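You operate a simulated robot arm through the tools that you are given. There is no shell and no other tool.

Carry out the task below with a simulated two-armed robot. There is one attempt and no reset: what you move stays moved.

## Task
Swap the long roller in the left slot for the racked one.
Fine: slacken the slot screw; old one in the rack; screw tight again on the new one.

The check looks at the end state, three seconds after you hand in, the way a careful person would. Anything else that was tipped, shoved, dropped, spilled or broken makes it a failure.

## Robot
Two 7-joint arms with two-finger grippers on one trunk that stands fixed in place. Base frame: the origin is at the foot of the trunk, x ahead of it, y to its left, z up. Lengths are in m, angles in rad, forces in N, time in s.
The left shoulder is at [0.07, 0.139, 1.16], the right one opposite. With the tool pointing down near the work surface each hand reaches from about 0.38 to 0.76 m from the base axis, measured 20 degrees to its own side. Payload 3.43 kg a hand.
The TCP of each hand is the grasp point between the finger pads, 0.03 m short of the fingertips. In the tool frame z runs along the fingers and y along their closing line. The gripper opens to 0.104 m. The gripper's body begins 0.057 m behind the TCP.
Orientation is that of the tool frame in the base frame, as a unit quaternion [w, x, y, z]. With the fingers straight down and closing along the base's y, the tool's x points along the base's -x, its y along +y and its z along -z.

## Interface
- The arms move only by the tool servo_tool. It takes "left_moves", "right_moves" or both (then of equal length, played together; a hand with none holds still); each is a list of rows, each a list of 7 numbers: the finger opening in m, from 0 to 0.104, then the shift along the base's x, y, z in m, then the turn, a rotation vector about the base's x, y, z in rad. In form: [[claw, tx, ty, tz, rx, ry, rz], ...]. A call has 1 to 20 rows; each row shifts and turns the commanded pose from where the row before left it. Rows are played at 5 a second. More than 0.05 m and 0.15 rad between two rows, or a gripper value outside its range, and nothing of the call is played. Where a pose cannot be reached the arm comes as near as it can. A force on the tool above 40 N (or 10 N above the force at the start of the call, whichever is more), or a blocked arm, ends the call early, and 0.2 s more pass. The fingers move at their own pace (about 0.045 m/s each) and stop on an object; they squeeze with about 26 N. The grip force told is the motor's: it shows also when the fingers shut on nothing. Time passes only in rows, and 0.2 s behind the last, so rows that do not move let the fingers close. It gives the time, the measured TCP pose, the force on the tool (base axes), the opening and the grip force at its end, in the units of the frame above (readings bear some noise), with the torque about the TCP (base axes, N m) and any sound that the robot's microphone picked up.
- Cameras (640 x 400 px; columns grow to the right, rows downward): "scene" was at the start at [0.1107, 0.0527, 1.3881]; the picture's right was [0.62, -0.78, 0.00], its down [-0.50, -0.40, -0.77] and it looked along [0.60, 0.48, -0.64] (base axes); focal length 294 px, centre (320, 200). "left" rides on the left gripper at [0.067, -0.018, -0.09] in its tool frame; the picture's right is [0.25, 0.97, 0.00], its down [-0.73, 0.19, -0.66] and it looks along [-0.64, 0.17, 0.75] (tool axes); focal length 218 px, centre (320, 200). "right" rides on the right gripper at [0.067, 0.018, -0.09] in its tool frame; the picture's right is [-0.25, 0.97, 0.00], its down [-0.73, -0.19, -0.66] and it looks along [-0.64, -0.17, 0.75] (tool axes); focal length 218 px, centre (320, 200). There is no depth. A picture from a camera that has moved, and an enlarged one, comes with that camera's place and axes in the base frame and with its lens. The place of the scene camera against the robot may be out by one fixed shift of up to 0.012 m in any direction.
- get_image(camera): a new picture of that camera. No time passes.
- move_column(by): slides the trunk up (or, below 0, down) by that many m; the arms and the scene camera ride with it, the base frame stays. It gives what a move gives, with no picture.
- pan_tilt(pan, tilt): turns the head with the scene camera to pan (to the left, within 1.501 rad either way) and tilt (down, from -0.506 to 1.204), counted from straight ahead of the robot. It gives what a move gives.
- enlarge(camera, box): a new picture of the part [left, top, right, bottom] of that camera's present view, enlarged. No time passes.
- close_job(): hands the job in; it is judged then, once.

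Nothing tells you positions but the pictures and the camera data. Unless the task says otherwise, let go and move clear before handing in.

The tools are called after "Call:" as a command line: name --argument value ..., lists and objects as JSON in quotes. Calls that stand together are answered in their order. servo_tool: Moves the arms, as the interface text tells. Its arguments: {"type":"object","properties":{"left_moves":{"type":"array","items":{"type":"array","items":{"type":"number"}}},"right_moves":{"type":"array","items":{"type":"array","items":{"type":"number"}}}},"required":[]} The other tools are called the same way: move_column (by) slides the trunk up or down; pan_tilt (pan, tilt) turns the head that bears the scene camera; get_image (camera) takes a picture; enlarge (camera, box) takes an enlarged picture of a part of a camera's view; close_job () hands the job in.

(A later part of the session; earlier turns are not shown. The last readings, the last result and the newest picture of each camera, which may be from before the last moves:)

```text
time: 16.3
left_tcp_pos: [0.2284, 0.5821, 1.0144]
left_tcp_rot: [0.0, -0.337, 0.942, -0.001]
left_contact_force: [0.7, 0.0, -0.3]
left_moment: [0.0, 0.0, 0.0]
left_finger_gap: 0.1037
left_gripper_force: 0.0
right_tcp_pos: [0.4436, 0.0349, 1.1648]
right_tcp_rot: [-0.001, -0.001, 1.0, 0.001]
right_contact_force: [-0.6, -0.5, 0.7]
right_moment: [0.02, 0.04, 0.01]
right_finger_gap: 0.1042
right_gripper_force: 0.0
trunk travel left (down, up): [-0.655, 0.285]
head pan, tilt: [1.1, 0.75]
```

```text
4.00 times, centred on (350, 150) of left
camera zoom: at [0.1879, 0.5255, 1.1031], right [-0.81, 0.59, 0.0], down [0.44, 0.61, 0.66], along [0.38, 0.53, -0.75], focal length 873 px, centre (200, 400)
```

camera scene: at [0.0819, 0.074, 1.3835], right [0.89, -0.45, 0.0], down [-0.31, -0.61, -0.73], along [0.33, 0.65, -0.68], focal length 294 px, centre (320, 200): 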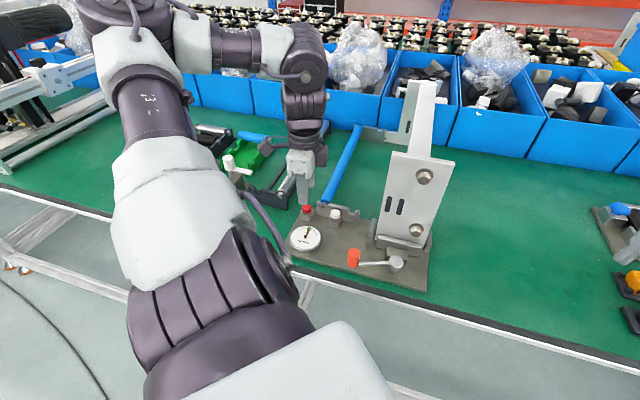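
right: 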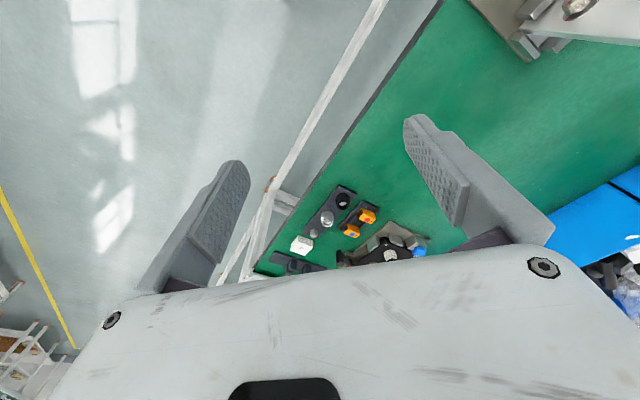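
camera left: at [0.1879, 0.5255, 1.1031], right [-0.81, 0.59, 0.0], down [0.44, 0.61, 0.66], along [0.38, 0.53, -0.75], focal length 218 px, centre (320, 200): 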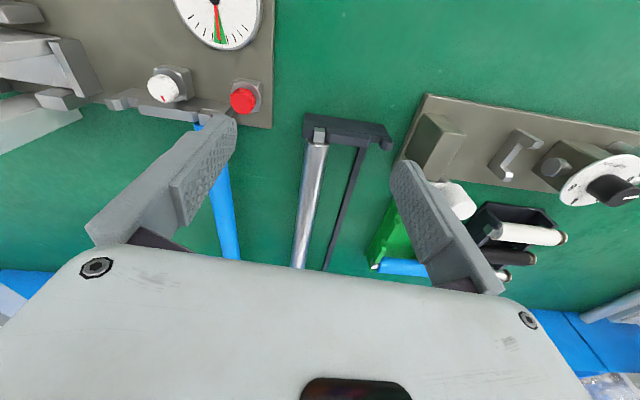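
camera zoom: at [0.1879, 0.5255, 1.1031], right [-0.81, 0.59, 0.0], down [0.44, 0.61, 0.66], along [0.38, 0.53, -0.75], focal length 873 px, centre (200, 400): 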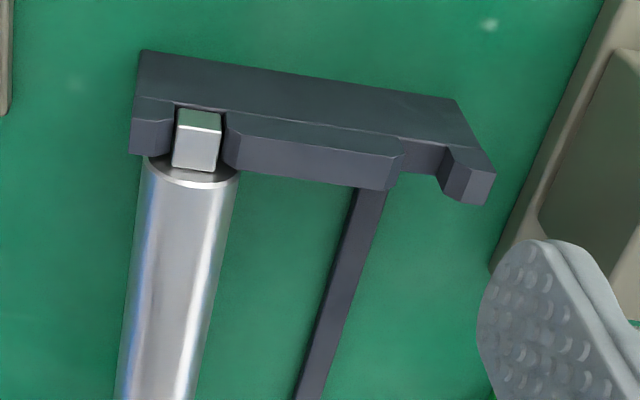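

The rack has two seats: the metal roller is in its right one and the left one is free. I'll test whether the left hand reaches over the middle of the blue roller.

Call:
servo_tool --left_moves '[[0.08, 0.03, 0.005, 0.01, 0, 0, 0], [0.08, 0.04, 0.012, 0.01, 0, 0, 0], [0.08, 0.04, 0.014, 0.01, 0, 0, 0.02], [0.08, 0.04, 0.014, 0, 0, 0, 0.02], [0.08, 0.04, 0.014, 0, 0, 0, 0.02], [0.08, 0.04, 0.02, 0, 0, 0, 0.02]]'

Call:
get_image --camera "left"

Call:
get_image --camera "scene"

```text
time: 17.7
left_tcp_pos: [0.4626, 0.6624, 1.0427]
left_tcp_rot: [0.0, -0.374, 0.927, 0.0]
left_contact_force: [1.1, -0.4, -0.5]
left_moment: [-0.01, 0.05, -0.01]
left_finger_gap: 0.0802
left_gripper_force: 0.1
right_tcp_pos: [0.4466, 0.0343, 1.1634]
right_tcp_rot: [-0.001, -0.001, 1.0, 0.0]
right_contact_force: [0.1, 0.2, 0.4]
right_moment: [0.01, 0.06, 0.0]
right_finger_gap: 0.1043
right_gripper_force: 0.1
trunk travel left (down, up): [-0.655, 0.285]
head pan, tilt: [1.1, 0.75]
```

```text
taken
camera left: at [0.4265, 0.6023, 1.1319], right [-0.85, 0.52, 0.0], down [0.4, 0.64, 0.66], along [0.34, 0.56, -0.75], focal length 218 px, centre (320, 200)
```

left: 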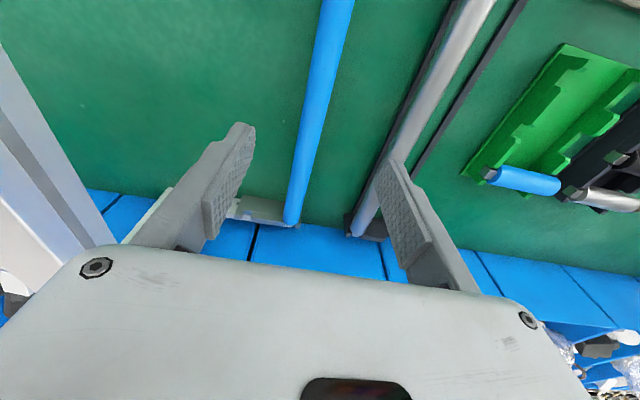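

```text
taken
camera scene: at [0.0859, 0.0737, 1.3832], right [0.89, -0.45, 0.0], down [-0.31, -0.61, -0.73], along [0.33, 0.65, -0.68], focal length 294 px, centre (320, 200)
```

scene: 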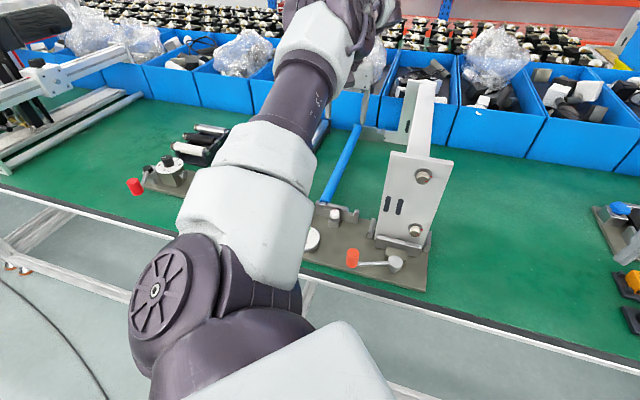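

The hand reaches it with the tool vertical. The roller axis runs at about 0.80 rad with its middle near (0.475, 0.674). I'll align, go down part way and check.

Call:
servo_tool --left_moves '[[0.07, 0.006, 0.0056, 0, 0, 0, 0.017], [0.07, 0.0064, 0.0056, -0.02, 0, 0, 0.017], [0.07, 0, 0, -0.035, 0, 0, 0], [0.07, 0, 0, -0.035, 0, 0, 0], [0.07, 0, 0, 0, 0, 0, 0]]'

Call:
get_image --camera "left"

```text
time: 18.9
left_tcp_pos: [0.4707, 0.6722, 0.9529]
left_tcp_rot: [-0.001, -0.391, 0.921, 0.001]
left_contact_force: [-0.3, 0.1, 0.1]
left_moment: [-0.03, -0.05, 0.05]
left_finger_gap: 0.0696
left_gripper_force: 0.0
right_tcp_pos: [0.4443, 0.0336, 1.1659]
right_tcp_rot: [-0.001, -0.001, 1.0, 0.001]
right_contact_force: [0.2, -0.9, -0.5]
right_moment: [0.02, 0.01, 0.03]
right_finger_gap: 0.1039
right_gripper_force: 0.0
trunk travel left (down, up): [-0.655, 0.285]
head pan, tilt: [1.1, 0.75]
```

```text
taken
camera left: at [0.4372, 0.6111, 1.043], right [-0.87, 0.49, 0.0], down [0.37, 0.66, 0.66], along [0.32, 0.57, -0.75], focal length 218 px, centre (320, 200)
```

left: 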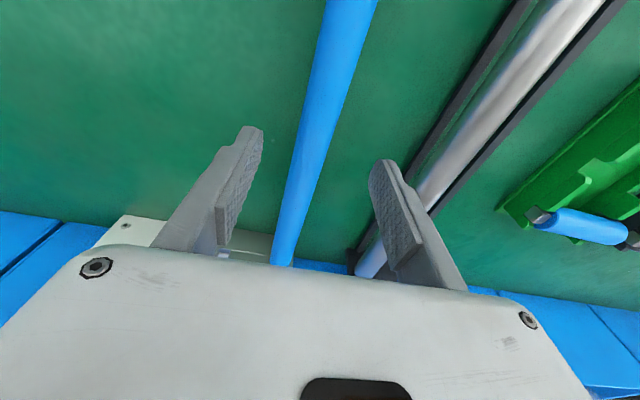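

Alignment is good. I'll descend and close on the roller.

Call:
servo_tool --left_moves '[[0.07, 0, 0, -0.03, 0, 0, 0], [0.07, 0, 0, -0.025, 0, 0, 0], [0.07, 0, 0, -0.012, 0, 0, 0], [0.02, 0, 0, 0, 0, 0, 0], [0.0, 0, 0, 0, 0, 0, 0], [0.0, 0, 0, 0, 0, 0, 0], [0.0, 0, 0, 0, 0, 0, 0], [0.0, 0, 0, 0, 0, 0, 0]]'

Call:
get_image --camera "left"

```text
time: 20.7
left_tcp_pos: [0.4735, 0.6712, 0.8872]
left_tcp_rot: [0.0, -0.39, 0.921, 0.0]
left_contact_force: [4.4, -9.1, -1.3]
left_moment: [0.06, -0.04, -0.64]
left_finger_gap: 0.0263
left_gripper_force: 25.8
right_tcp_pos: [0.445, 0.033, 1.1638]
right_tcp_rot: [-0.001, 0.0, 1.0, 0.001]
right_contact_force: [-0.1, -0.4, 0.6]
right_moment: [0.02, 0.01, -0.02]
right_finger_gap: 0.1041
right_gripper_force: 0.0
trunk travel left (down, up): [-0.655, 0.285]
head pan, tilt: [1.1, 0.75]
```

```text
taken
camera left: at [0.4387, 0.6099, 0.9763], right [-0.87, 0.49, 0.0], down [0.37, 0.66, 0.66], along [0.32, 0.57, -0.76], focal length 218 px, centre (320, 200)
```

left: 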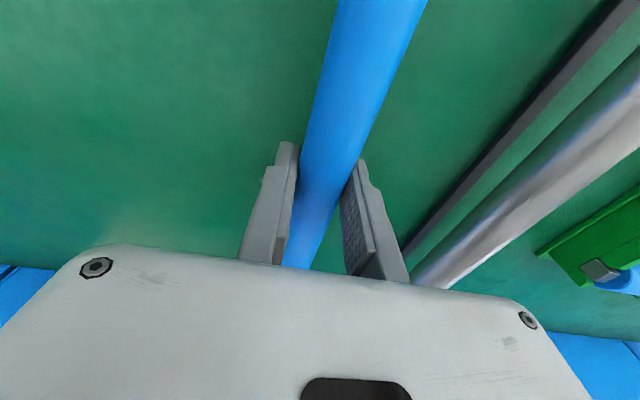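

Gripped (26 mm diameter). Now a careful lift to test that the slot is really loose.

Call:
servo_tool --left_moves '[[0.0, 0.0005, -0.0005, 0.003, 0, 0, 0], [0.0, 0, 0, 0.004, 0, 0, 0], [0.0, 0, 0, 0.004, 0, 0, 0]]'

Call:
get_image --camera "left"

Call:
enlarge --camera "scene" --box '[290, 110, 430, 240]'

```text
time: 21.5
left_tcp_pos: [0.4695, 0.6744, 0.8979]
left_tcp_rot: [0.001, -0.394, 0.919, 0.002]
left_contact_force: [0.6, 0.3, 0.1]
left_moment: [-0.01, 0.0, 0.03]
left_finger_gap: 0.0394
left_gripper_force: 0.0
right_tcp_pos: [0.4409, 0.0348, 1.165]
right_tcp_rot: [0.0, -0.001, 1.0, 0.0]
right_contact_force: [-0.1, 0.1, -1.0]
right_moment: [0.0, -0.03, 0.02]
right_finger_gap: 0.1041
right_gripper_force: 0.1
trunk travel left (down, up): [-0.655, 0.285]
head pan, tilt: [1.1, 0.75]
```

```text
taken
camera left: at [0.4359, 0.6128, 0.9875], right [-0.87, 0.49, 0.0], down [0.37, 0.66, 0.66], along [0.32, 0.58, -0.75], focal length 218 px, centre (320, 200)
```

left: 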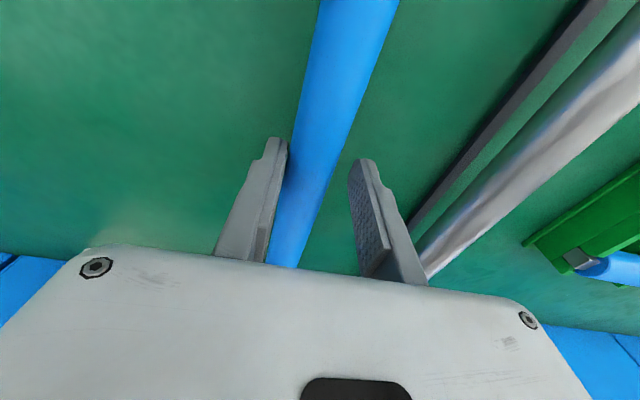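

```text
3.08 times, centred on (360, 175) of scene
camera zoom: at [0.0805, 0.0743, 1.3837], right [0.89, -0.45, 0.0], down [-0.31, -0.61, -0.73], along [0.33, 0.65, -0.68], focal length 904 px, centre (197, 277)
```

zoom: 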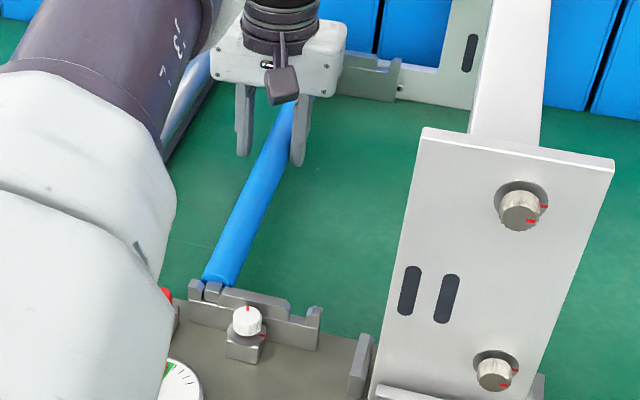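

Call:
servo_tool --left_moves '[[0.06, 0, 0, 0, 0, 0, 0], [0.06, 0, 0, 0, 0, 0, 0]]'

Call:
get_image --camera "left"

Call:
enlarge --camera "scene" --box '[325, 180, 375, 230]'

```text
time: 22.1
left_tcp_pos: [0.4706, 0.6723, 0.8971]
left_tcp_rot: [-0.001, -0.392, 0.92, 0.0]
left_contact_force: [0.3, 0.2, -0.1]
left_moment: [-0.02, -0.01, -0.02]
left_finger_gap: 0.0601
left_gripper_force: 0.0
right_tcp_pos: [0.4423, 0.0358, 1.1658]
right_tcp_rot: [-0.001, -0.001, 1.0, 0.0]
right_contact_force: [0.3, 0.8, -0.3]
right_moment: [0.04, -0.03, -0.04]
right_finger_gap: 0.1038
right_gripper_force: 0.0
trunk travel left (down, up): [-0.655, 0.285]
head pan, tilt: [1.1, 0.75]
```

```text
taken
camera left: at [0.4371, 0.6118, 0.9872], right [-0.87, 0.49, 0.0], down [0.37, 0.66, 0.66], along [0.32, 0.57, -0.75], focal length 218 px, centre (320, 200)
```

left: 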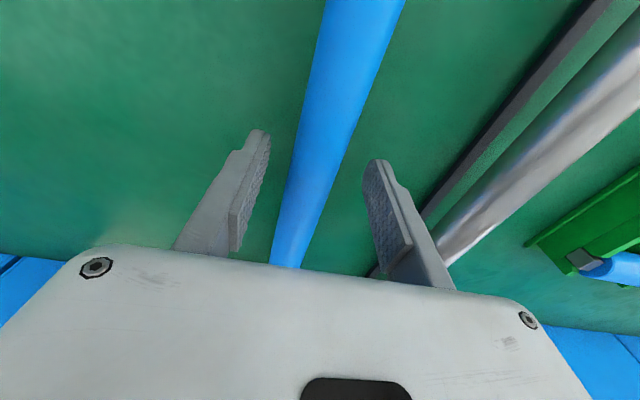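

```text
8.00 times, centred on (350, 205) of scene
camera zoom: at [0.0814, 0.0739, 1.3836], right [0.89, -0.45, 0.0], down [-0.31, -0.61, -0.73], along [0.33, 0.65, -0.68], focal length 2349 px, centre (80, 160)
```

zoom: 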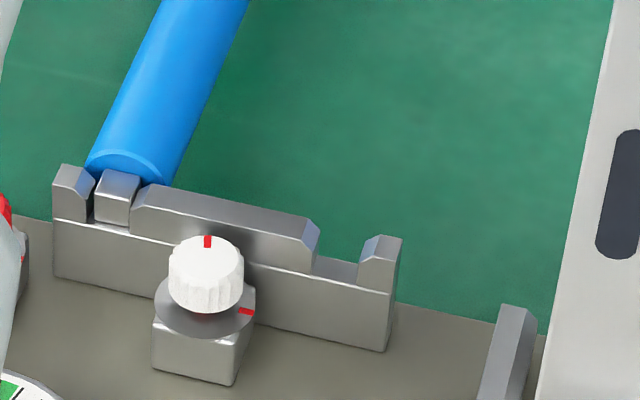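

The roller is still seated, and the fingers came loose on the lift. I'll check the roller height against the fingertips and the state of both screws.

Call:
enlarge --camera "left" --box '[160, 60, 480, 260]'

Call:
get_image --camera "scene"

```text
2.00 times, centred on (320, 160) of left
camera zoom: at [0.4371, 0.6118, 0.9872], right [-0.87, 0.49, 0.0], down [0.37, 0.66, 0.66], along [0.32, 0.57, -0.75], focal length 436 px, centre (320, 280)
```

zoom: 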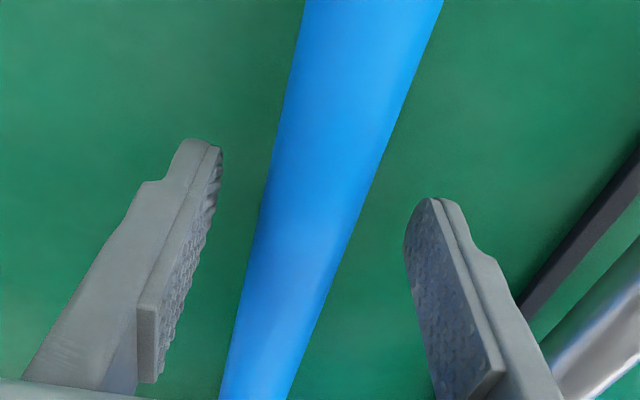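

```text
taken
camera scene: at [0.0814, 0.0739, 1.3836], right [0.89, -0.45, 0.0], down [-0.31, -0.61, -0.73], along [0.33, 0.65, -0.68], focal length 294 px, centre (320, 200)
```

scene: 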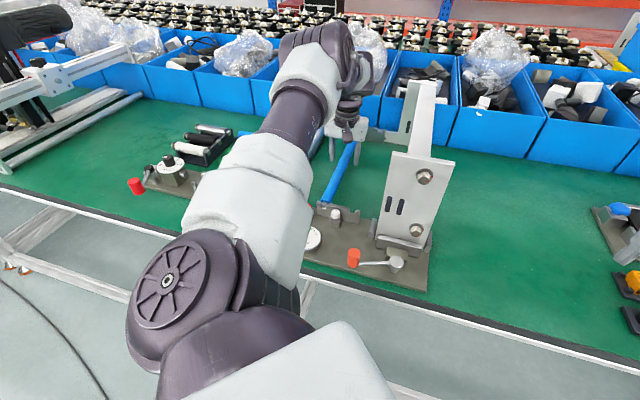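

Call:
servo_tool --left_moves '[[0.06, 0.002, -0.002, -0.005, 0, 0, -0.005], [0.06, 0, 0, -0.005, 0, 0, -0.005], [0.0, 0, 0, 0, 0, 0, 0], [0.0, 0, 0, 0, 0, 0, 0], [0.0, 0, 0, 0, 0, 0, 0], [0.0, 0, 0, 0, 0, 0, 0], [0.0, 0, 0, 0, 0, 0, 0]]'

Call:
servo_tool --left_moves '[[0.0, 0, 0, 0.001, 0, 0, 0]]'

Call:
servo_tool --left_moves '[[0.0, 0, 0, 0.001, 0, 0, 0]]'

```text
time: 23.7
left_tcp_pos: [0.4736, 0.6706, 0.887]
left_tcp_rot: [-0.001, -0.386, 0.923, 0.0]
left_contact_force: [-1.2, 0.8, -0.8]
left_moment: [0.03, 0.0, -0.56]
left_finger_gap: 0.0261
left_gripper_force: 25.4
right_tcp_pos: [0.4422, 0.0346, 1.1648]
right_tcp_rot: [0.0, -0.001, 1.0, 0.0]
right_contact_force: [-0.2, 0.1, -0.3]
right_moment: [-0.01, -0.03, 0.0]
right_finger_gap: 0.1041
right_gripper_force: 0.1
trunk travel left (down, up): [-0.655, 0.285]
head pan, tilt: [1.1, 0.75]
```

```text
time: 24.1
left_tcp_pos: [0.4737, 0.6714, 0.8882]
left_tcp_rot: [-0.001, -0.385, 0.923, 0.0]
left_contact_force: [-0.3, 1.2, -0.9]
left_moment: [0.1, -0.08, -0.6]
left_finger_gap: 0.0259
left_gripper_force: 25.8
right_tcp_pos: [0.4427, 0.0353, 1.1648]
right_tcp_rot: [0.0, -0.001, 1.0, 0.0]
right_contact_force: [0.0, -0.5, -0.4]
right_moment: [0.02, 0.0, 0.03]
right_finger_gap: 0.1041
right_gripper_force: 0.0
trunk travel left (down, up): [-0.655, 0.285]
head pan, tilt: [1.1, 0.75]
```

```text
time: 24.5
left_tcp_pos: [0.4745, 0.6708, 0.89]
left_tcp_rot: [-0.001, -0.387, 0.922, -0.001]
left_contact_force: [-1.4, 0.5, -1.4]
left_moment: [0.06, -0.08, -0.62]
left_finger_gap: 0.0262
left_gripper_force: 26.0
right_tcp_pos: [0.444, 0.0353, 1.1636]
right_tcp_rot: [0.0, -0.001, 1.0, -0.001]
right_contact_force: [-0.3, 0.5, 0.3]
right_moment: [0.02, 0.0, -0.04]
right_finger_gap: 0.1042
right_gripper_force: 0.1
trunk travel left (down, up): [-0.655, 0.285]
head pan, tilt: [1.1, 0.75]
```

Call:
servo_tool --left_moves '[[0.0, 0, 0, 0, 0, 0, -0.01], [0.0, 0, 0, 0, 0, 0, 0]]'

Call:
servo_tool --left_moves '[[0.0, 0, 0, 0.002, 0, 0, 0]]'

Call:
enlarge --camera "scene" --box '[325, 180, 375, 230]'

Call:
get_image --camera "left"

```text
time: 25.1
left_tcp_pos: [0.4743, 0.6723, 0.89]
left_tcp_rot: [0.0, -0.382, 0.924, 0.0]
left_contact_force: [-0.9, -1.1, 0.1]
left_moment: [0.03, -0.04, 0.25]
left_finger_gap: 0.0256
left_gripper_force: 25.8
right_tcp_pos: [0.4436, 0.0354, 1.1659]
right_tcp_rot: [0.0, -0.001, 1.0, 0.001]
right_contact_force: [-0.2, -0.3, 0.3]
right_moment: [0.01, -0.03, 0.0]
right_finger_gap: 0.1039
right_gripper_force: 0.1
trunk travel left (down, up): [-0.655, 0.285]
head pan, tilt: [1.1, 0.75]
```

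```text
time: 25.5
left_tcp_pos: [0.474, 0.6716, 0.8903]
left_tcp_rot: [-0.001, -0.382, 0.924, 0.0]
left_contact_force: [-0.1, 0.1, -3.9]
left_moment: [0.04, -0.03, 0.21]
left_finger_gap: 0.0261
left_gripper_force: 26.0
right_tcp_pos: [0.4436, 0.0356, 1.1638]
right_tcp_rot: [0.0, -0.001, 1.0, 0.001]
right_contact_force: [-0.2, 0.0, 0.4]
right_moment: [0.01, 0.0, 0.05]
right_finger_gap: 0.104
right_gripper_force: 0.1
trunk travel left (down, up): [-0.655, 0.285]
head pan, tilt: [1.1, 0.75]
```

```text
8.00 times, centred on (350, 205) of scene
camera zoom: at [0.0822, 0.0742, 1.3835], right [0.89, -0.45, 0.0], down [-0.31, -0.61, -0.73], along [0.33, 0.65, -0.68], focal length 2349 px, centre (80, 160)
```

zoom: 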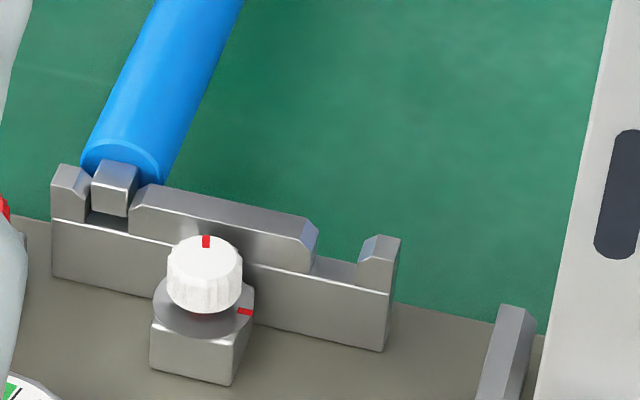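

```text
taken
camera left: at [0.4391, 0.6104, 0.9807], right [-0.86, 0.51, 0.0], down [0.38, 0.65, 0.66], along [0.33, 0.57, -0.75], focal length 218 px, centre (320, 200)
```

left: 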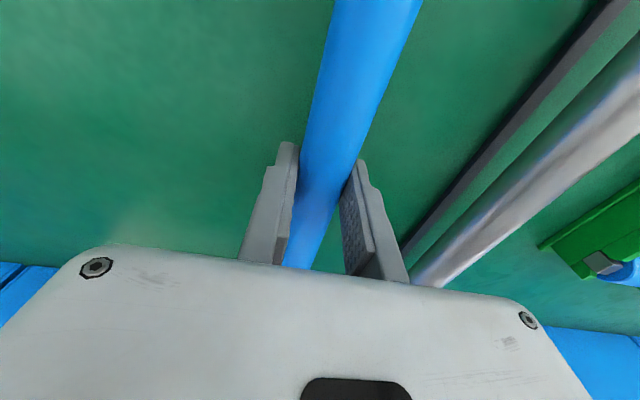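

The roller is coming up: the shank now stands above the slot floor. I'll keep lifting gently.

Call:
servo_tool --left_moves '[[0.0, 0, 0, 0.002, 0, 0, 0], [0.0, 0, 0, 0.002, 0, 0, 0], [0.0, 0, 0, 0.002, 0, 0, 0], [0.0, 0, 0, 0.002, 0, 0, 0]]'

Call:
enlarge --camera "scene" --box '[325, 110, 425, 230]'

Call:
get_image --camera "left"

```text
time: 26.5
left_tcp_pos: [0.4733, 0.6696, 0.899]
left_tcp_rot: [-0.001, -0.382, 0.924, 0.0]
left_contact_force: [0.1, 0.3, -3.2]
left_moment: [0.03, 0.03, 0.24]
left_finger_gap: 0.0262
left_gripper_force: 25.5
right_tcp_pos: [0.4446, 0.0357, 1.1638]
right_tcp_rot: [0.0, -0.001, 1.0, 0.0]
right_contact_force: [-0.1, -0.5, -0.4]
right_moment: [0.02, 0.0, 0.01]
right_finger_gap: 0.1039
right_gripper_force: 0.0
trunk travel left (down, up): [-0.655, 0.285]
head pan, tilt: [1.1, 0.75]
```

```text
3.33 times, centred on (375, 170) of scene
camera zoom: at [0.0822, 0.0741, 1.3835], right [0.89, -0.45, 0.0], down [-0.31, -0.61, -0.73], along [0.33, 0.65, -0.68], focal length 979 px, centre (137, 300)
```

zoom: 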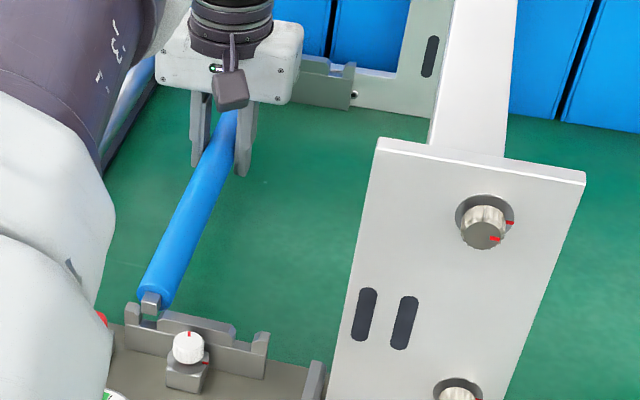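

```text
taken
camera left: at [0.4388, 0.6103, 0.9888], right [-0.86, 0.51, 0.0], down [0.38, 0.65, 0.66], along [0.33, 0.57, -0.75], focal length 218 px, centre (320, 200)
```

left: 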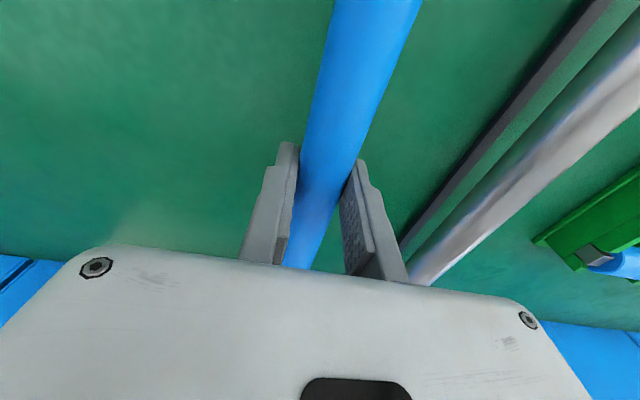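

It is free, at about 0.3 kg. Before carrying it over I want exact rack seat positions, so I'll set it back in its slot (pose known now) and measure the rack with the hand.

Call:
servo_tool --left_moves '[[0.0, 0, 0, -0.004, 0, 0, 0], [0.0, 0, 0, -0.004, 0, 0, 0], [0.0, 0, 0, -0.003, 0, 0, 0], [0.0, 0, 0, -0.001, 0, 0, 0], [0.0, 0, 0, 0, 0, 0, 0]]'

Call:
enlarge --camera "scene" --box '[325, 180, 375, 230]'

```text
time: 27.7
left_tcp_pos: [0.4745, 0.6715, 0.8885]
left_tcp_rot: [0.001, -0.382, 0.924, 0.0]
left_contact_force: [1.8, 4.1, 6.4]
left_moment: [-0.07, 0.06, 0.43]
left_finger_gap: 0.026
left_gripper_force: 26.2
right_tcp_pos: [0.4428, 0.0353, 1.1639]
right_tcp_rot: [0.0, -0.001, 1.0, 0.001]
right_contact_force: [0.5, 0.0, -0.6]
right_moment: [0.0, 0.02, 0.0]
right_finger_gap: 0.1038
right_gripper_force: 0.0
trunk travel left (down, up): [-0.655, 0.285]
head pan, tilt: [1.1, 0.75]
```

```text
8.00 times, centred on (350, 205) of scene
camera zoom: at [0.0813, 0.0731, 1.3837], right [0.89, -0.45, 0.0], down [-0.31, -0.61, -0.73], along [0.33, 0.65, -0.68], focal length 2349 px, centre (80, 160)
```

zoom: 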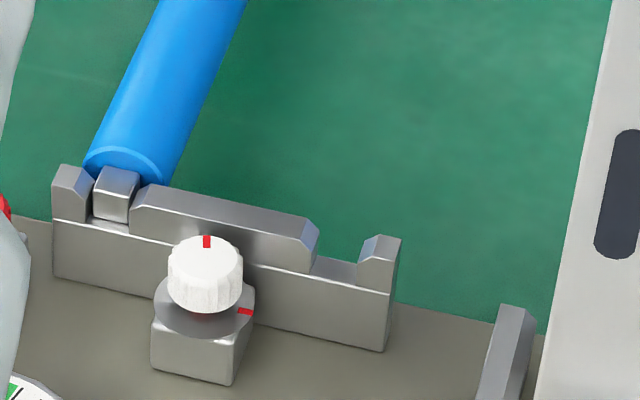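

Call:
servo_tool --left_moves '[[0.06, 0, 0, 0, 0, 0, 0], [0.07, 0, 0, 0, 0, 0, 0], [0.07, 0, 0, 0, 0, 0, 0]]'

Call:
enlarge --camera "scene" --box '[325, 180, 375, 230]'

Call:
get_image --camera "left"

```text
time: 28.5
left_tcp_pos: [0.4735, 0.6707, 0.8876]
left_tcp_rot: [0.0, -0.381, 0.924, -0.001]
left_contact_force: [1.0, -0.5, -0.6]
left_moment: [-0.03, 0.0, 0.01]
left_finger_gap: 0.0698
left_gripper_force: 0.0
right_tcp_pos: [0.4437, 0.0339, 1.164]
right_tcp_rot: [0.0, 0.0, 1.0, 0.0]
right_contact_force: [0.0, -0.4, -0.2]
right_moment: [-0.02, -0.01, 0.02]
right_finger_gap: 0.1041
right_gripper_force: 0.1
trunk travel left (down, up): [-0.655, 0.285]
head pan, tilt: [1.1, 0.75]
```

```text
8.00 times, centred on (350, 205) of scene
camera zoom: at [0.082, 0.0737, 1.3835], right [0.89, -0.45, 0.0], down [-0.31, -0.61, -0.73], along [0.33, 0.65, -0.68], focal length 2349 px, centre (80, 160)
```

zoom: 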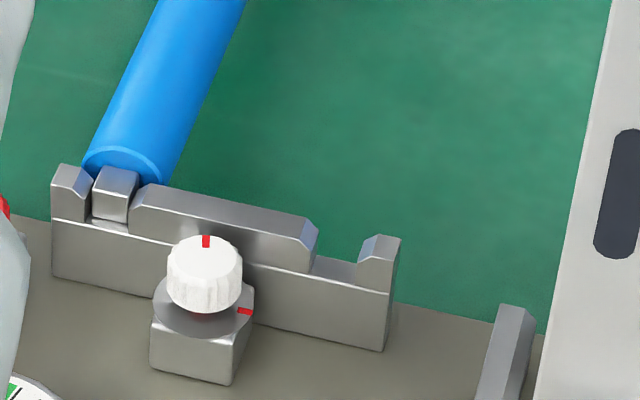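

```text
taken
camera left: at [0.4386, 0.61, 0.9771], right [-0.86, 0.51, 0.0], down [0.38, 0.65, 0.66], along [0.33, 0.57, -0.75], focal length 218 px, centre (320, 200)
```

left: 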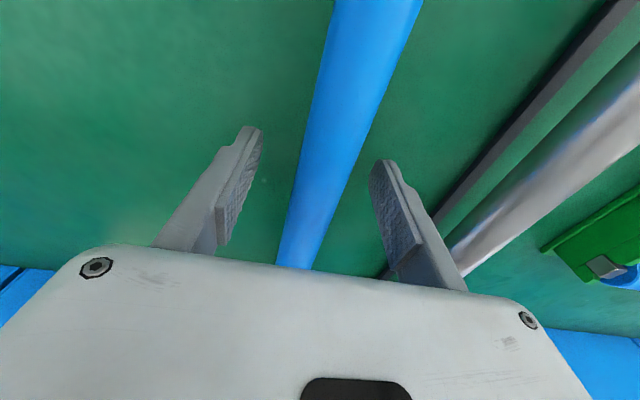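

I'll rise and test reach over the metal roller and over the free rack seat.

Call:
servo_tool --left_moves '[[0.07, 0, 0, 0.03, 0, 0, 0], [0.07, 0, 0, 0.03, 0, 0, 0], [0.07, 0, 0, 0.03, 0, 0, 0], [0.07, -0.028, 0.028, 0.0, 0, 0, 0], [0.07, -0.028, 0.028, 0, 0, 0, 0], [0.07, -0.0266, 0.0269, 0, 0, 0, 0]]'

Call:
get_image --camera "left"

Call:
get_image --camera "scene"

```text
time: 29.9
left_tcp_pos: [0.3909, 0.7529, 0.9777]
left_tcp_rot: [0.0, -0.38, 0.925, -0.001]
left_contact_force: [0.3, 0.7, -0.2]
left_moment: [-0.01, 0.02, 0.0]
left_finger_gap: 0.0701
left_gripper_force: 0.1
right_tcp_pos: [0.4437, 0.035, 1.1659]
right_tcp_rot: [0.0, 0.0, 1.0, 0.0]
right_contact_force: [-0.3, -0.7, 0.7]
right_moment: [-0.01, -0.05, 0.0]
right_finger_gap: 0.1041
right_gripper_force: 0.0
trunk travel left (down, up): [-0.655, 0.285]
head pan, tilt: [1.1, 0.75]
```

```text
taken
camera left: at [0.3558, 0.6927, 1.0671], right [-0.86, 0.51, 0.0], down [0.38, 0.65, 0.66], along [0.33, 0.56, -0.75], focal length 218 px, centre (320, 200)
```

left: 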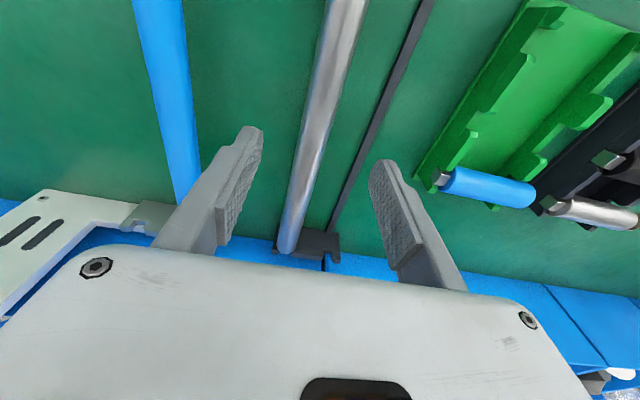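

```text
taken
camera scene: at [0.0809, 0.0744, 1.3836], right [0.89, -0.45, 0.0], down [-0.31, -0.61, -0.73], along [0.33, 0.65, -0.68], focal length 294 px, centre (320, 200)
```

scene: 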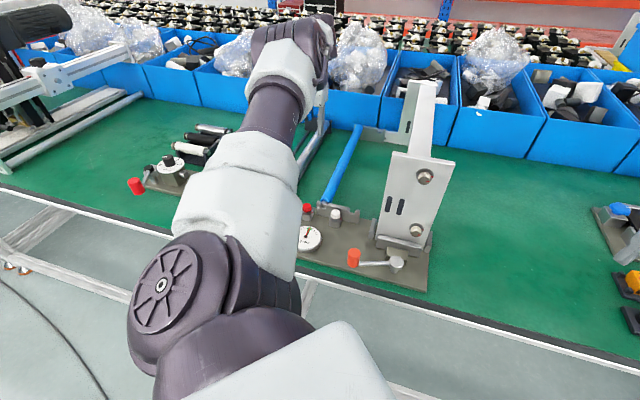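

Call:
servo_tool --left_moves '[[0.07, -0.023, 0.023, 0, 0, 0, 0], [0.07, -0.023, 0.023, 0, 0, 0, 0], [0.07, 0, 0, -0.03, 0, 0, 0], [0.07, 0, 0, 0, 0, 0, 0]]'

Call:
get_image --camera "left"

Call:
enlarge --camera "left" --box '[200, 150, 380, 270]'

```text
time: 30.9
left_tcp_pos: [0.3442, 0.8, 0.9479]
left_tcp_rot: [0.0, -0.382, 0.924, -0.001]
left_contact_force: [0.2, 0.0, -0.2]
left_moment: [0.0, 0.01, 0.02]
left_finger_gap: 0.07
left_gripper_force: 0.0
right_tcp_pos: [0.4439, 0.0352, 1.1643]
right_tcp_rot: [0.0, 0.0, 1.0, -0.001]
right_contact_force: [-0.3, 0.0, 1.0]
right_moment: [-0.01, -0.01, 0.01]
right_finger_gap: 0.1039
right_gripper_force: 0.0
trunk travel left (down, up): [-0.655, 0.285]
head pan, tilt: [1.1, 0.75]
```

```text
taken
camera left: at [0.3093, 0.7385, 1.0376], right [-0.86, 0.51, 0.0], down [0.38, 0.65, 0.66], along [0.33, 0.57, -0.75], focal length 218 px, centre (320, 200)
```

left: 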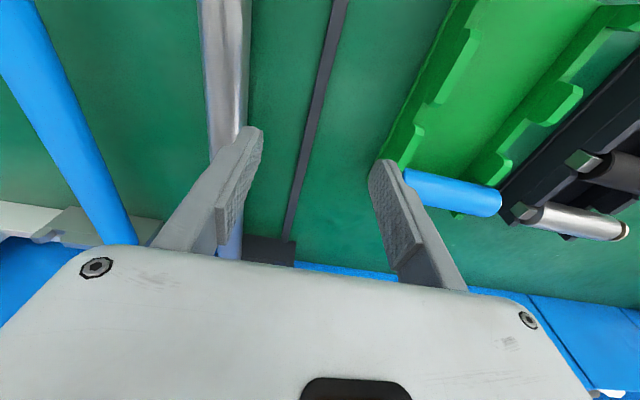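

```text
3.33 times, centred on (290, 210) of left
camera zoom: at [0.3093, 0.7385, 1.0376], right [-0.86, 0.51, 0.0], down [0.38, 0.65, 0.66], along [0.33, 0.57, -0.75], focal length 728 px, centre (420, 167)
```

zoom: 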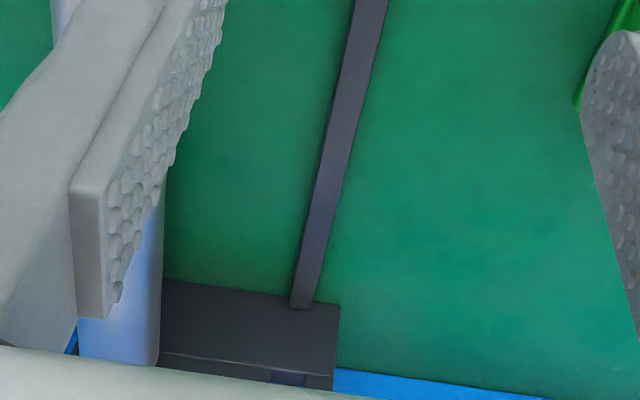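

Both places are reachable. Now I'll grip the metal roller where it lies, without lifting, to measure its seat position.

Call:
servo_tool --left_moves '[[0.07, 0.023, -0.023, 0.0, 0, 0, 0], [0.07, 0.0235, -0.0235, 0, 0, 0, 0], [0.07, 0, 0, -0.03, 0, 0, 0], [0.07, 0, 0, -0.028, 0, 0, 0.003], [0.02, 0, 0, 0, 0, 0, 0.003], [0.0, 0, 0, 0, 0, 0, 0], [0.0, 0, 0, 0, 0, 0, 0], [0.0, 0, 0, 0, 0, 0, 0], [0.0, 0, 0, 0, 0, 0, 0]]'

Call:
get_image --camera "left"

```text
time: 32.9
left_tcp_pos: [0.3904, 0.75, 0.8894]
left_tcp_rot: [-0.001, -0.384, 0.923, 0.0]
left_contact_force: [0.5, -1.5, -0.5]
left_moment: [-0.07, 0.05, -0.3]
left_finger_gap: 0.0261
left_gripper_force: 26.6
left hand out of reach, approached as far as the arm can: row 4
right_tcp_pos: [0.4429, 0.0356, 1.1653]
right_tcp_rot: [0.0, 0.0, 1.0, 0.0]
right_contact_force: [0.2, 0.8, 0.5]
right_moment: [0.0, 0.0, 0.03]
right_finger_gap: 0.104
right_gripper_force: 0.1
trunk travel left (down, up): [-0.655, 0.285]
head pan, tilt: [1.1, 0.75]
```

```text
taken
camera left: at [0.3553, 0.6897, 0.9793], right [-0.86, 0.5, 0.0], down [0.38, 0.65, 0.66], along [0.33, 0.57, -0.75], focal length 218 px, centre (320, 200)
```

left: 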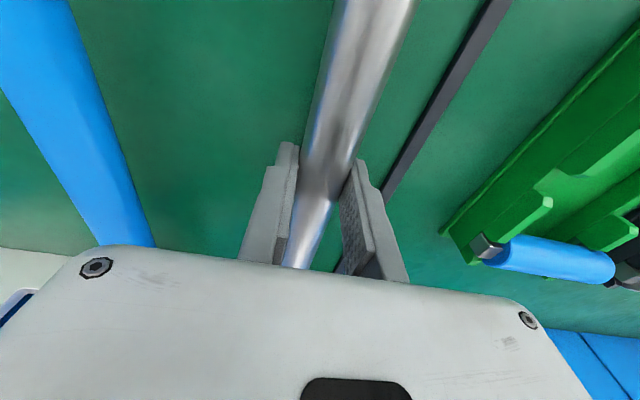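

Rack right seat is at lateral −0.254 along the bench, yaw of about 0.785, and I'm at the edge of reach here. I'll release, rise and lower the trunk a bit to gain reach.

Call:
servo_tool --left_moves '[[0.07, 0, 0, 0, 0, 0, 0], [0.07, 0, 0, 0, 0, 0, 0], [0.07, 0, 0, 0.04, 0, 0, 0], [0.07, -0.01, -0.01, 0.04, 0, 0, 0], [0.07, -0.02, -0.02, 0.04, 0, 0, 0], [0.07, -0.02, -0.02, 0.04, 0, 0, 0], [0.08, -0.02, -0.02, 0.0, 0, 0, 0], [0.104, -0.02, -0.02, 0, 0, 0, 0], [0.104, -0.03, -0.03, 0, 0, 0, 0], [0.104, -0.03, -0.03, 0, 0, 0, 0], [0.104, -0.03, -0.01, 0, 0, 0, 0]]'

Call:
get_image --camera "scene"

```text
time: 35.3
left_tcp_pos: [0.2087, 0.5895, 1.0506]
left_tcp_rot: [0.001, -0.384, 0.923, 0.0]
left_contact_force: [-0.4, -0.1, 0.2]
left_moment: [0.0, -0.04, -0.01]
left_finger_gap: 0.104
left_gripper_force: 0.1
right_tcp_pos: [0.442, 0.0337, 1.166]
right_tcp_rot: [0.001, 0.0, 1.0, 0.002]
right_contact_force: [0.4, 0.9, -0.1]
right_moment: [0.0, 0.02, 0.01]
right_finger_gap: 0.1041
right_gripper_force: 0.2
trunk travel left (down, up): [-0.655, 0.285]
head pan, tilt: [1.1, 0.75]
```

```text
taken
camera scene: at [0.0801, 0.0732, 1.3837], right [0.89, -0.45, 0.0], down [-0.31, -0.61, -0.73], along [0.33, 0.65, -0.68], focal length 294 px, centre (320, 200)
```

scene: 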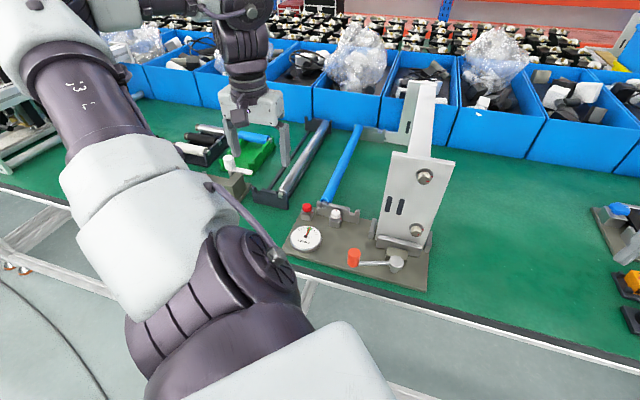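

Call:
servo_tool --left_moves '[[0.104, 0, 0, -0.04, 0, 0, 0], [0.104, -0.008, 0.008, -0.04, 0, 0, 0], [0.104, 0, 0, 0, 0, 0, 0]]'

Call:
get_image --camera "left"

Call:
enlarge --camera "left" --box '[230, 110, 390, 210]'

```text
time: 36.1
left_tcp_pos: [0.2021, 0.597, 0.972]
left_tcp_rot: [0.001, -0.384, 0.923, 0.0]
left_contact_force: [-0.2, 0.1, 0.2]
left_moment: [0.0, -0.04, 0.0]
left_finger_gap: 0.1039
left_gripper_force: 0.2
right_tcp_pos: [0.4431, 0.0327, 1.1645]
right_tcp_rot: [0.0, 0.0, 1.0, 0.0]
right_contact_force: [0.3, 0.0, 0.3]
right_moment: [0.0, -0.02, -0.04]
right_finger_gap: 0.1039
right_gripper_force: 0.0
trunk travel left (down, up): [-0.655, 0.285]
head pan, tilt: [1.1, 0.75]
```

```text
taken
camera left: at [0.1671, 0.5363, 1.0599], right [-0.86, 0.5, 0.0], down [0.38, 0.65, 0.66], along [0.33, 0.57, -0.75], focal length 218 px, centre (320, 200)
```

left: 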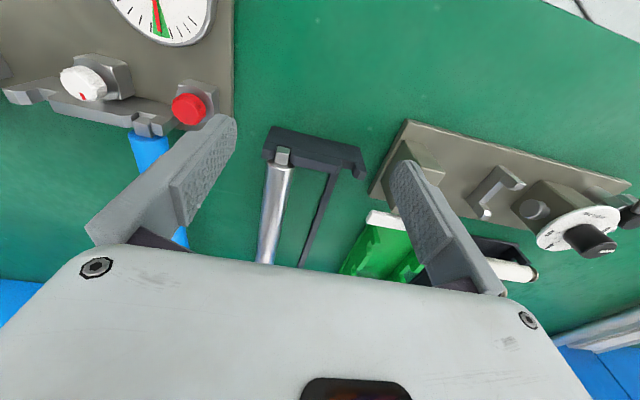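

```text
4.00 times, centred on (310, 160) of left
camera zoom: at [0.1671, 0.5363, 1.0599], right [-0.86, 0.5, 0.0], down [0.38, 0.65, 0.66], along [0.33, 0.57, -0.75], focal length 873 px, centre (360, 360)
```

zoom: 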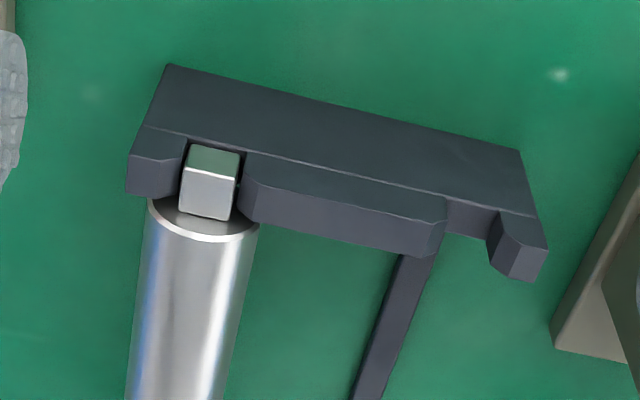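

Spacing between rack seats looks like about 62 mm. I'll shift the camera sideways by that amount to verify directly, matching pixels.

Call:
servo_tool --left_moves '[[0.07, 0, 0, 0, 0, 0, 0], [0.07, -0.0145, 0.0145, 0, 0, 0, 0], [0.07, -0.0145, 0.0145, 0, 0, 0, 0], [0.07, -0.0145, 0.0145, 0, 0, 0, 0], [0.07, 0, 0, 0, 0, 0, 0]]'

Call:
enlarge --camera "left" --box '[230, 110, 390, 210]'

```text
time: 37.3
left_tcp_pos: [0.1579, 0.6418, 0.9687]
left_tcp_rot: [0.0, -0.385, 0.923, 0.0]
left_contact_force: [-0.8, 0.6, -0.8]
left_moment: [0.04, -0.03, 0.01]
left_finger_gap: 0.07
left_gripper_force: 0.0
right_tcp_pos: [0.4436, 0.0338, 1.1643]
right_tcp_rot: [0.0, -0.001, 1.0, 0.0]
right_contact_force: [0.6, -0.8, -0.4]
right_moment: [-0.02, -0.03, -0.02]
right_finger_gap: 0.1042
right_gripper_force: 0.1
trunk travel left (down, up): [-0.655, 0.285]
head pan, tilt: [1.1, 0.75]
```

```text
4.00 times, centred on (310, 160) of left
camera zoom: at [0.123, 0.581, 1.0595], right [-0.86, 0.5, 0.0], down [0.38, 0.65, 0.66], along [0.33, 0.57, -0.75], focal length 873 px, centre (360, 360)
```

zoom: 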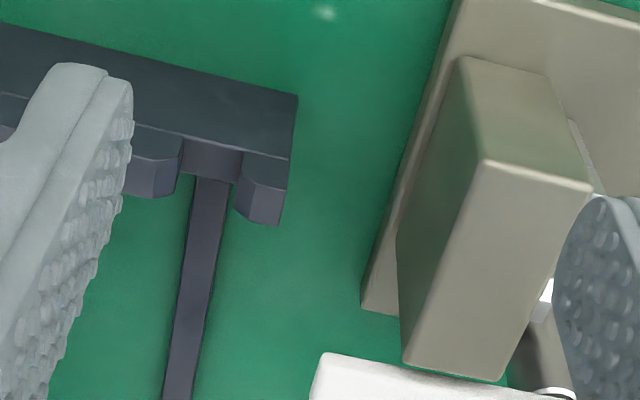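

The rack's free seat is about 61.5 mm left of the occupied one at the same depth, and its rail runs right below the seat, so the fingers can straddle it. Now the same view of the fixture slot, to compare axial positions.

Call:
servo_tool --left_moves '[[0.07, 0.0314, -0.0315, 0.01, 0, 0, 0], [0.08, 0.0314, -0.0315, 0, 0, 0, 0], [0.104, 0.0314, -0.0315, 0, 0, 0, 0], [0.104, 0.0314, -0.0315, -0.01, 0, 0, 0], [0.104, 0, 0, 0, 0, 0, 0]]'

Call:
enlarge --camera "left" --box '[230, 110, 390, 210]'

```text
time: 38.5
left_tcp_pos: [0.2837, 0.5161, 0.9697]
left_tcp_rot: [0.0, -0.384, 0.923, 0.0]
left_contact_force: [0.0, 0.2, -0.2]
left_moment: [0.0, -0.02, 0.0]
left_finger_gap: 0.1039
left_gripper_force: 0.1
right_tcp_pos: [0.4418, 0.0348, 1.1655]
right_tcp_rot: [0.001, -0.001, 1.0, 0.0]
right_contact_force: [-0.4, 0.6, 0.0]
right_moment: [0.01, -0.01, 0.03]
right_finger_gap: 0.104
right_gripper_force: 0.0
trunk travel left (down, up): [-0.655, 0.285]
head pan, tilt: [1.1, 0.75]
```

```text
4.00 times, centred on (310, 160) of left
camera zoom: at [0.2489, 0.4544, 1.0595], right [-0.87, 0.5, 0.0], down [0.38, 0.65, 0.66], along [0.33, 0.57, -0.75], focal length 873 px, centre (360, 360)
```

zoom: 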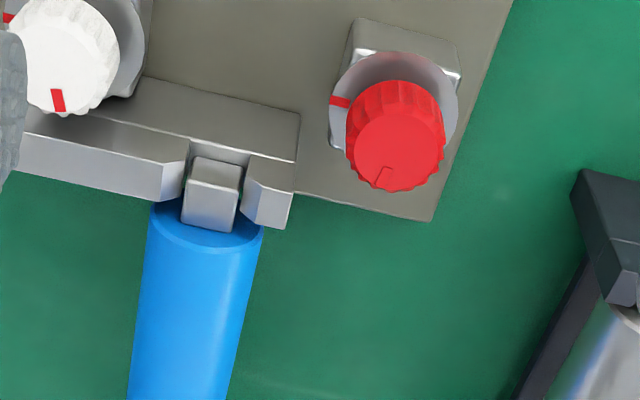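

The fixture slot and the rack seats match in depth and height to within about 1 mm; the blue roller has crept back about 2 mm axially, which I'll allow for. Now I'll raise the hand and lower the trunk by 8 cm for reach.

Call:
servo_tool --left_moves '[[0.08, 0.03, 0.03, 0.04, 0, 0, 0], [0.07, 0.035, 0.035, 0.04, 0, 0, 0], [0.07, 0.035, 0.035, 0.03, 0, 0, 0], [0.07, 0.035, 0.035, 0.0, 0, 0, 0], [0.07, 0.03, 0.03, 0.0, 0, 0, 0]]'

Call:
move_column --by -0.08

Call:
get_image --camera "left"

Call:
get_image --camera "scene"

```text
refused: row 1 steps farther than a row can; nothing moved
```

```text
time: 39.2
left_tcp_pos: [0.2867, 0.5118, 0.9273]
left_tcp_rot: [0.007, -0.381, 0.925, -0.005]
left_contact_force: [-5.9, -4.0, 18.4]
left_moment: [-0.73, -0.59, -0.4]
left_finger_gap: 0.0998
left_gripper_force: 0.0
right_tcp_pos: [0.4415, 0.0333, 1.1155]
right_tcp_rot: [0.0, -0.001, 1.0, 0.001]
right_contact_force: [0.4, 0.4, -0.3]
right_moment: [0.02, 0.05, 0.03]
right_finger_gap: 0.104
right_gripper_force: 0.1
trunk travel left (down, up): [-0.606, 0.334]
head pan, tilt: [1.1, 0.75]
stopped: the force on the tool passed its limit at 61 N (the readings are from after the stop); the commanded pose is now the measured one
```

```text
taken
camera left: at [0.2496, 0.452, 1.0159], right [-0.86, 0.51, -0.02], down [0.37, 0.65, 0.66], along [0.35, 0.56, -0.75], focal length 218 px, centre (320, 200)
```

left: 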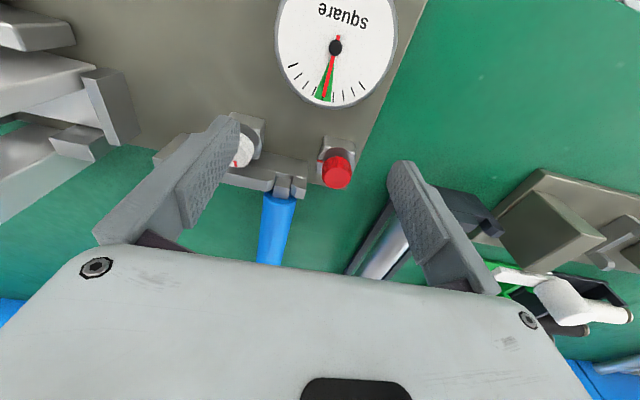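

```text
taken
camera scene: at [0.0796, 0.0714, 1.3345], right [0.89, -0.45, 0.0], down [-0.31, -0.61, -0.73], along [0.33, 0.65, -0.68], focal length 294 px, centre (320, 200)
```

scene: 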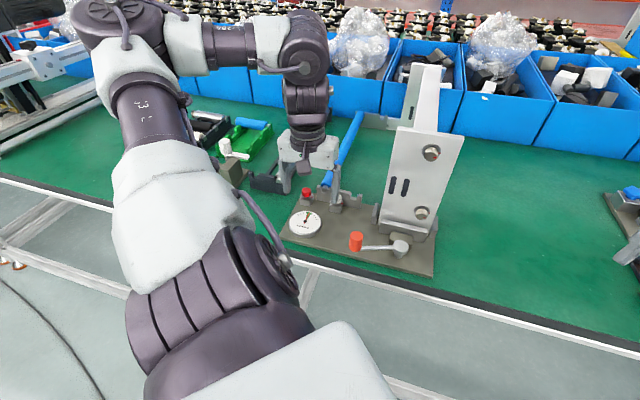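

A mistake of mine: the hand move was refused but the column still came down, and a fingertip pressed on the white knob. I'll raise the hand straight up and check for changes.

Call:
servo_tool --left_moves '[[0.104, 0, 0, 0.01, 0, 0, 0], [0.104, 0, 0, 0.03, 0, 0, 0], [0.104, 0, 0, 0.04, 0, 0, 0]]'

Call:
get_image --camera "left"

Call:
enlarge --camera "scene" --box '[280, 170, 380, 250]'

```text
time: 40.0
left_tcp_pos: [0.2877, 0.5132, 1.0059]
left_tcp_rot: [0.006, -0.382, 0.924, -0.005]
left_contact_force: [0.2, -0.2, 0.0]
left_moment: [-0.02, -0.03, 0.01]
left_finger_gap: 0.1041
left_gripper_force: 0.0
right_tcp_pos: [0.4441, 0.0338, 1.1164]
right_tcp_rot: [-0.001, -0.001, 1.0, 0.0]
right_contact_force: [-0.1, 0.2, -0.1]
right_moment: [0.01, 0.03, 0.01]
right_finger_gap: 0.1041
right_gripper_force: 0.1
trunk travel left (down, up): [-0.606, 0.334]
head pan, tilt: [1.1, 0.75]
```

```text
taken
camera left: at [0.2521, 0.4528, 1.095], right [-0.86, 0.51, -0.01], down [0.37, 0.65, 0.66], along [0.34, 0.56, -0.75], focal length 218 px, centre (320, 200)
```

left: 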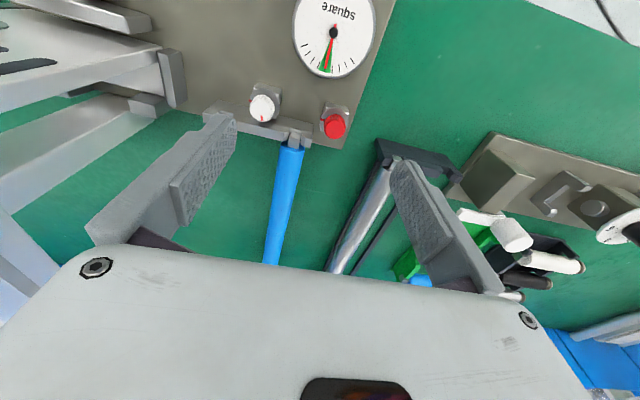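

```text
5.00 times, centred on (330, 210) of scene
camera zoom: at [0.0815, 0.0722, 1.3346], right [0.89, -0.45, 0.0], down [-0.31, -0.61, -0.73], along [0.33, 0.65, -0.68], focal length 1468 px, centre (270, 150)
```

zoom: 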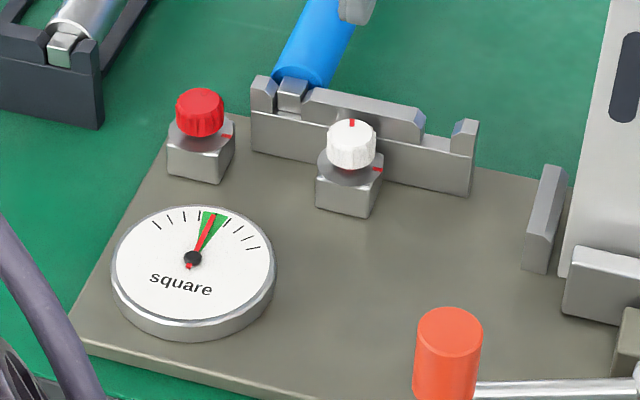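

Nothing changed: the white mark, gauge and jaw are as before. I'll correct the small tilt and move over the middle of the blue roller.

Call:
servo_tool --left_moves '[[0.09, 0.0, 0.0, 0.03, 0.0046, 0.0149, 0], [0.07, 0.031, 0.0263, 0.0, 0, 0, 0], [0.07, 0.031, 0.0263, 0.0, 0, 0, 0], [0.07, 0.031, 0.0263, 0.0, 0, 0, 0], [0.07, 0.031, 0.0263, 0.0, 0, 0, 0], [0.07, 0.031, 0.0263, 0.0, 0, 0, 0], [0.07, 0.031, 0.0263, 0.0, 0, 0, 0], [0.07, 0, 0, 0, 0, 0, 0]]'

```text
time: 41.8
left_tcp_pos: [0.4738, 0.6705, 1.0372]
left_tcp_rot: [0.001, -0.381, 0.924, 0.001]
left_contact_force: [0.0, 0.7, 0.6]
left_moment: [0.01, 0.0, 0.04]
left_finger_gap: 0.0701
left_gripper_force: 0.0
right_tcp_pos: [0.4423, 0.0346, 1.1166]
right_tcp_rot: [0.001, -0.001, 1.0, 0.0]
right_contact_force: [-1.1, 0.1, 0.0]
right_moment: [0.03, -0.01, 0.01]
right_finger_gap: 0.1039
right_gripper_force: 0.1
trunk travel left (down, up): [-0.606, 0.334]
head pan, tilt: [1.1, 0.75]
```

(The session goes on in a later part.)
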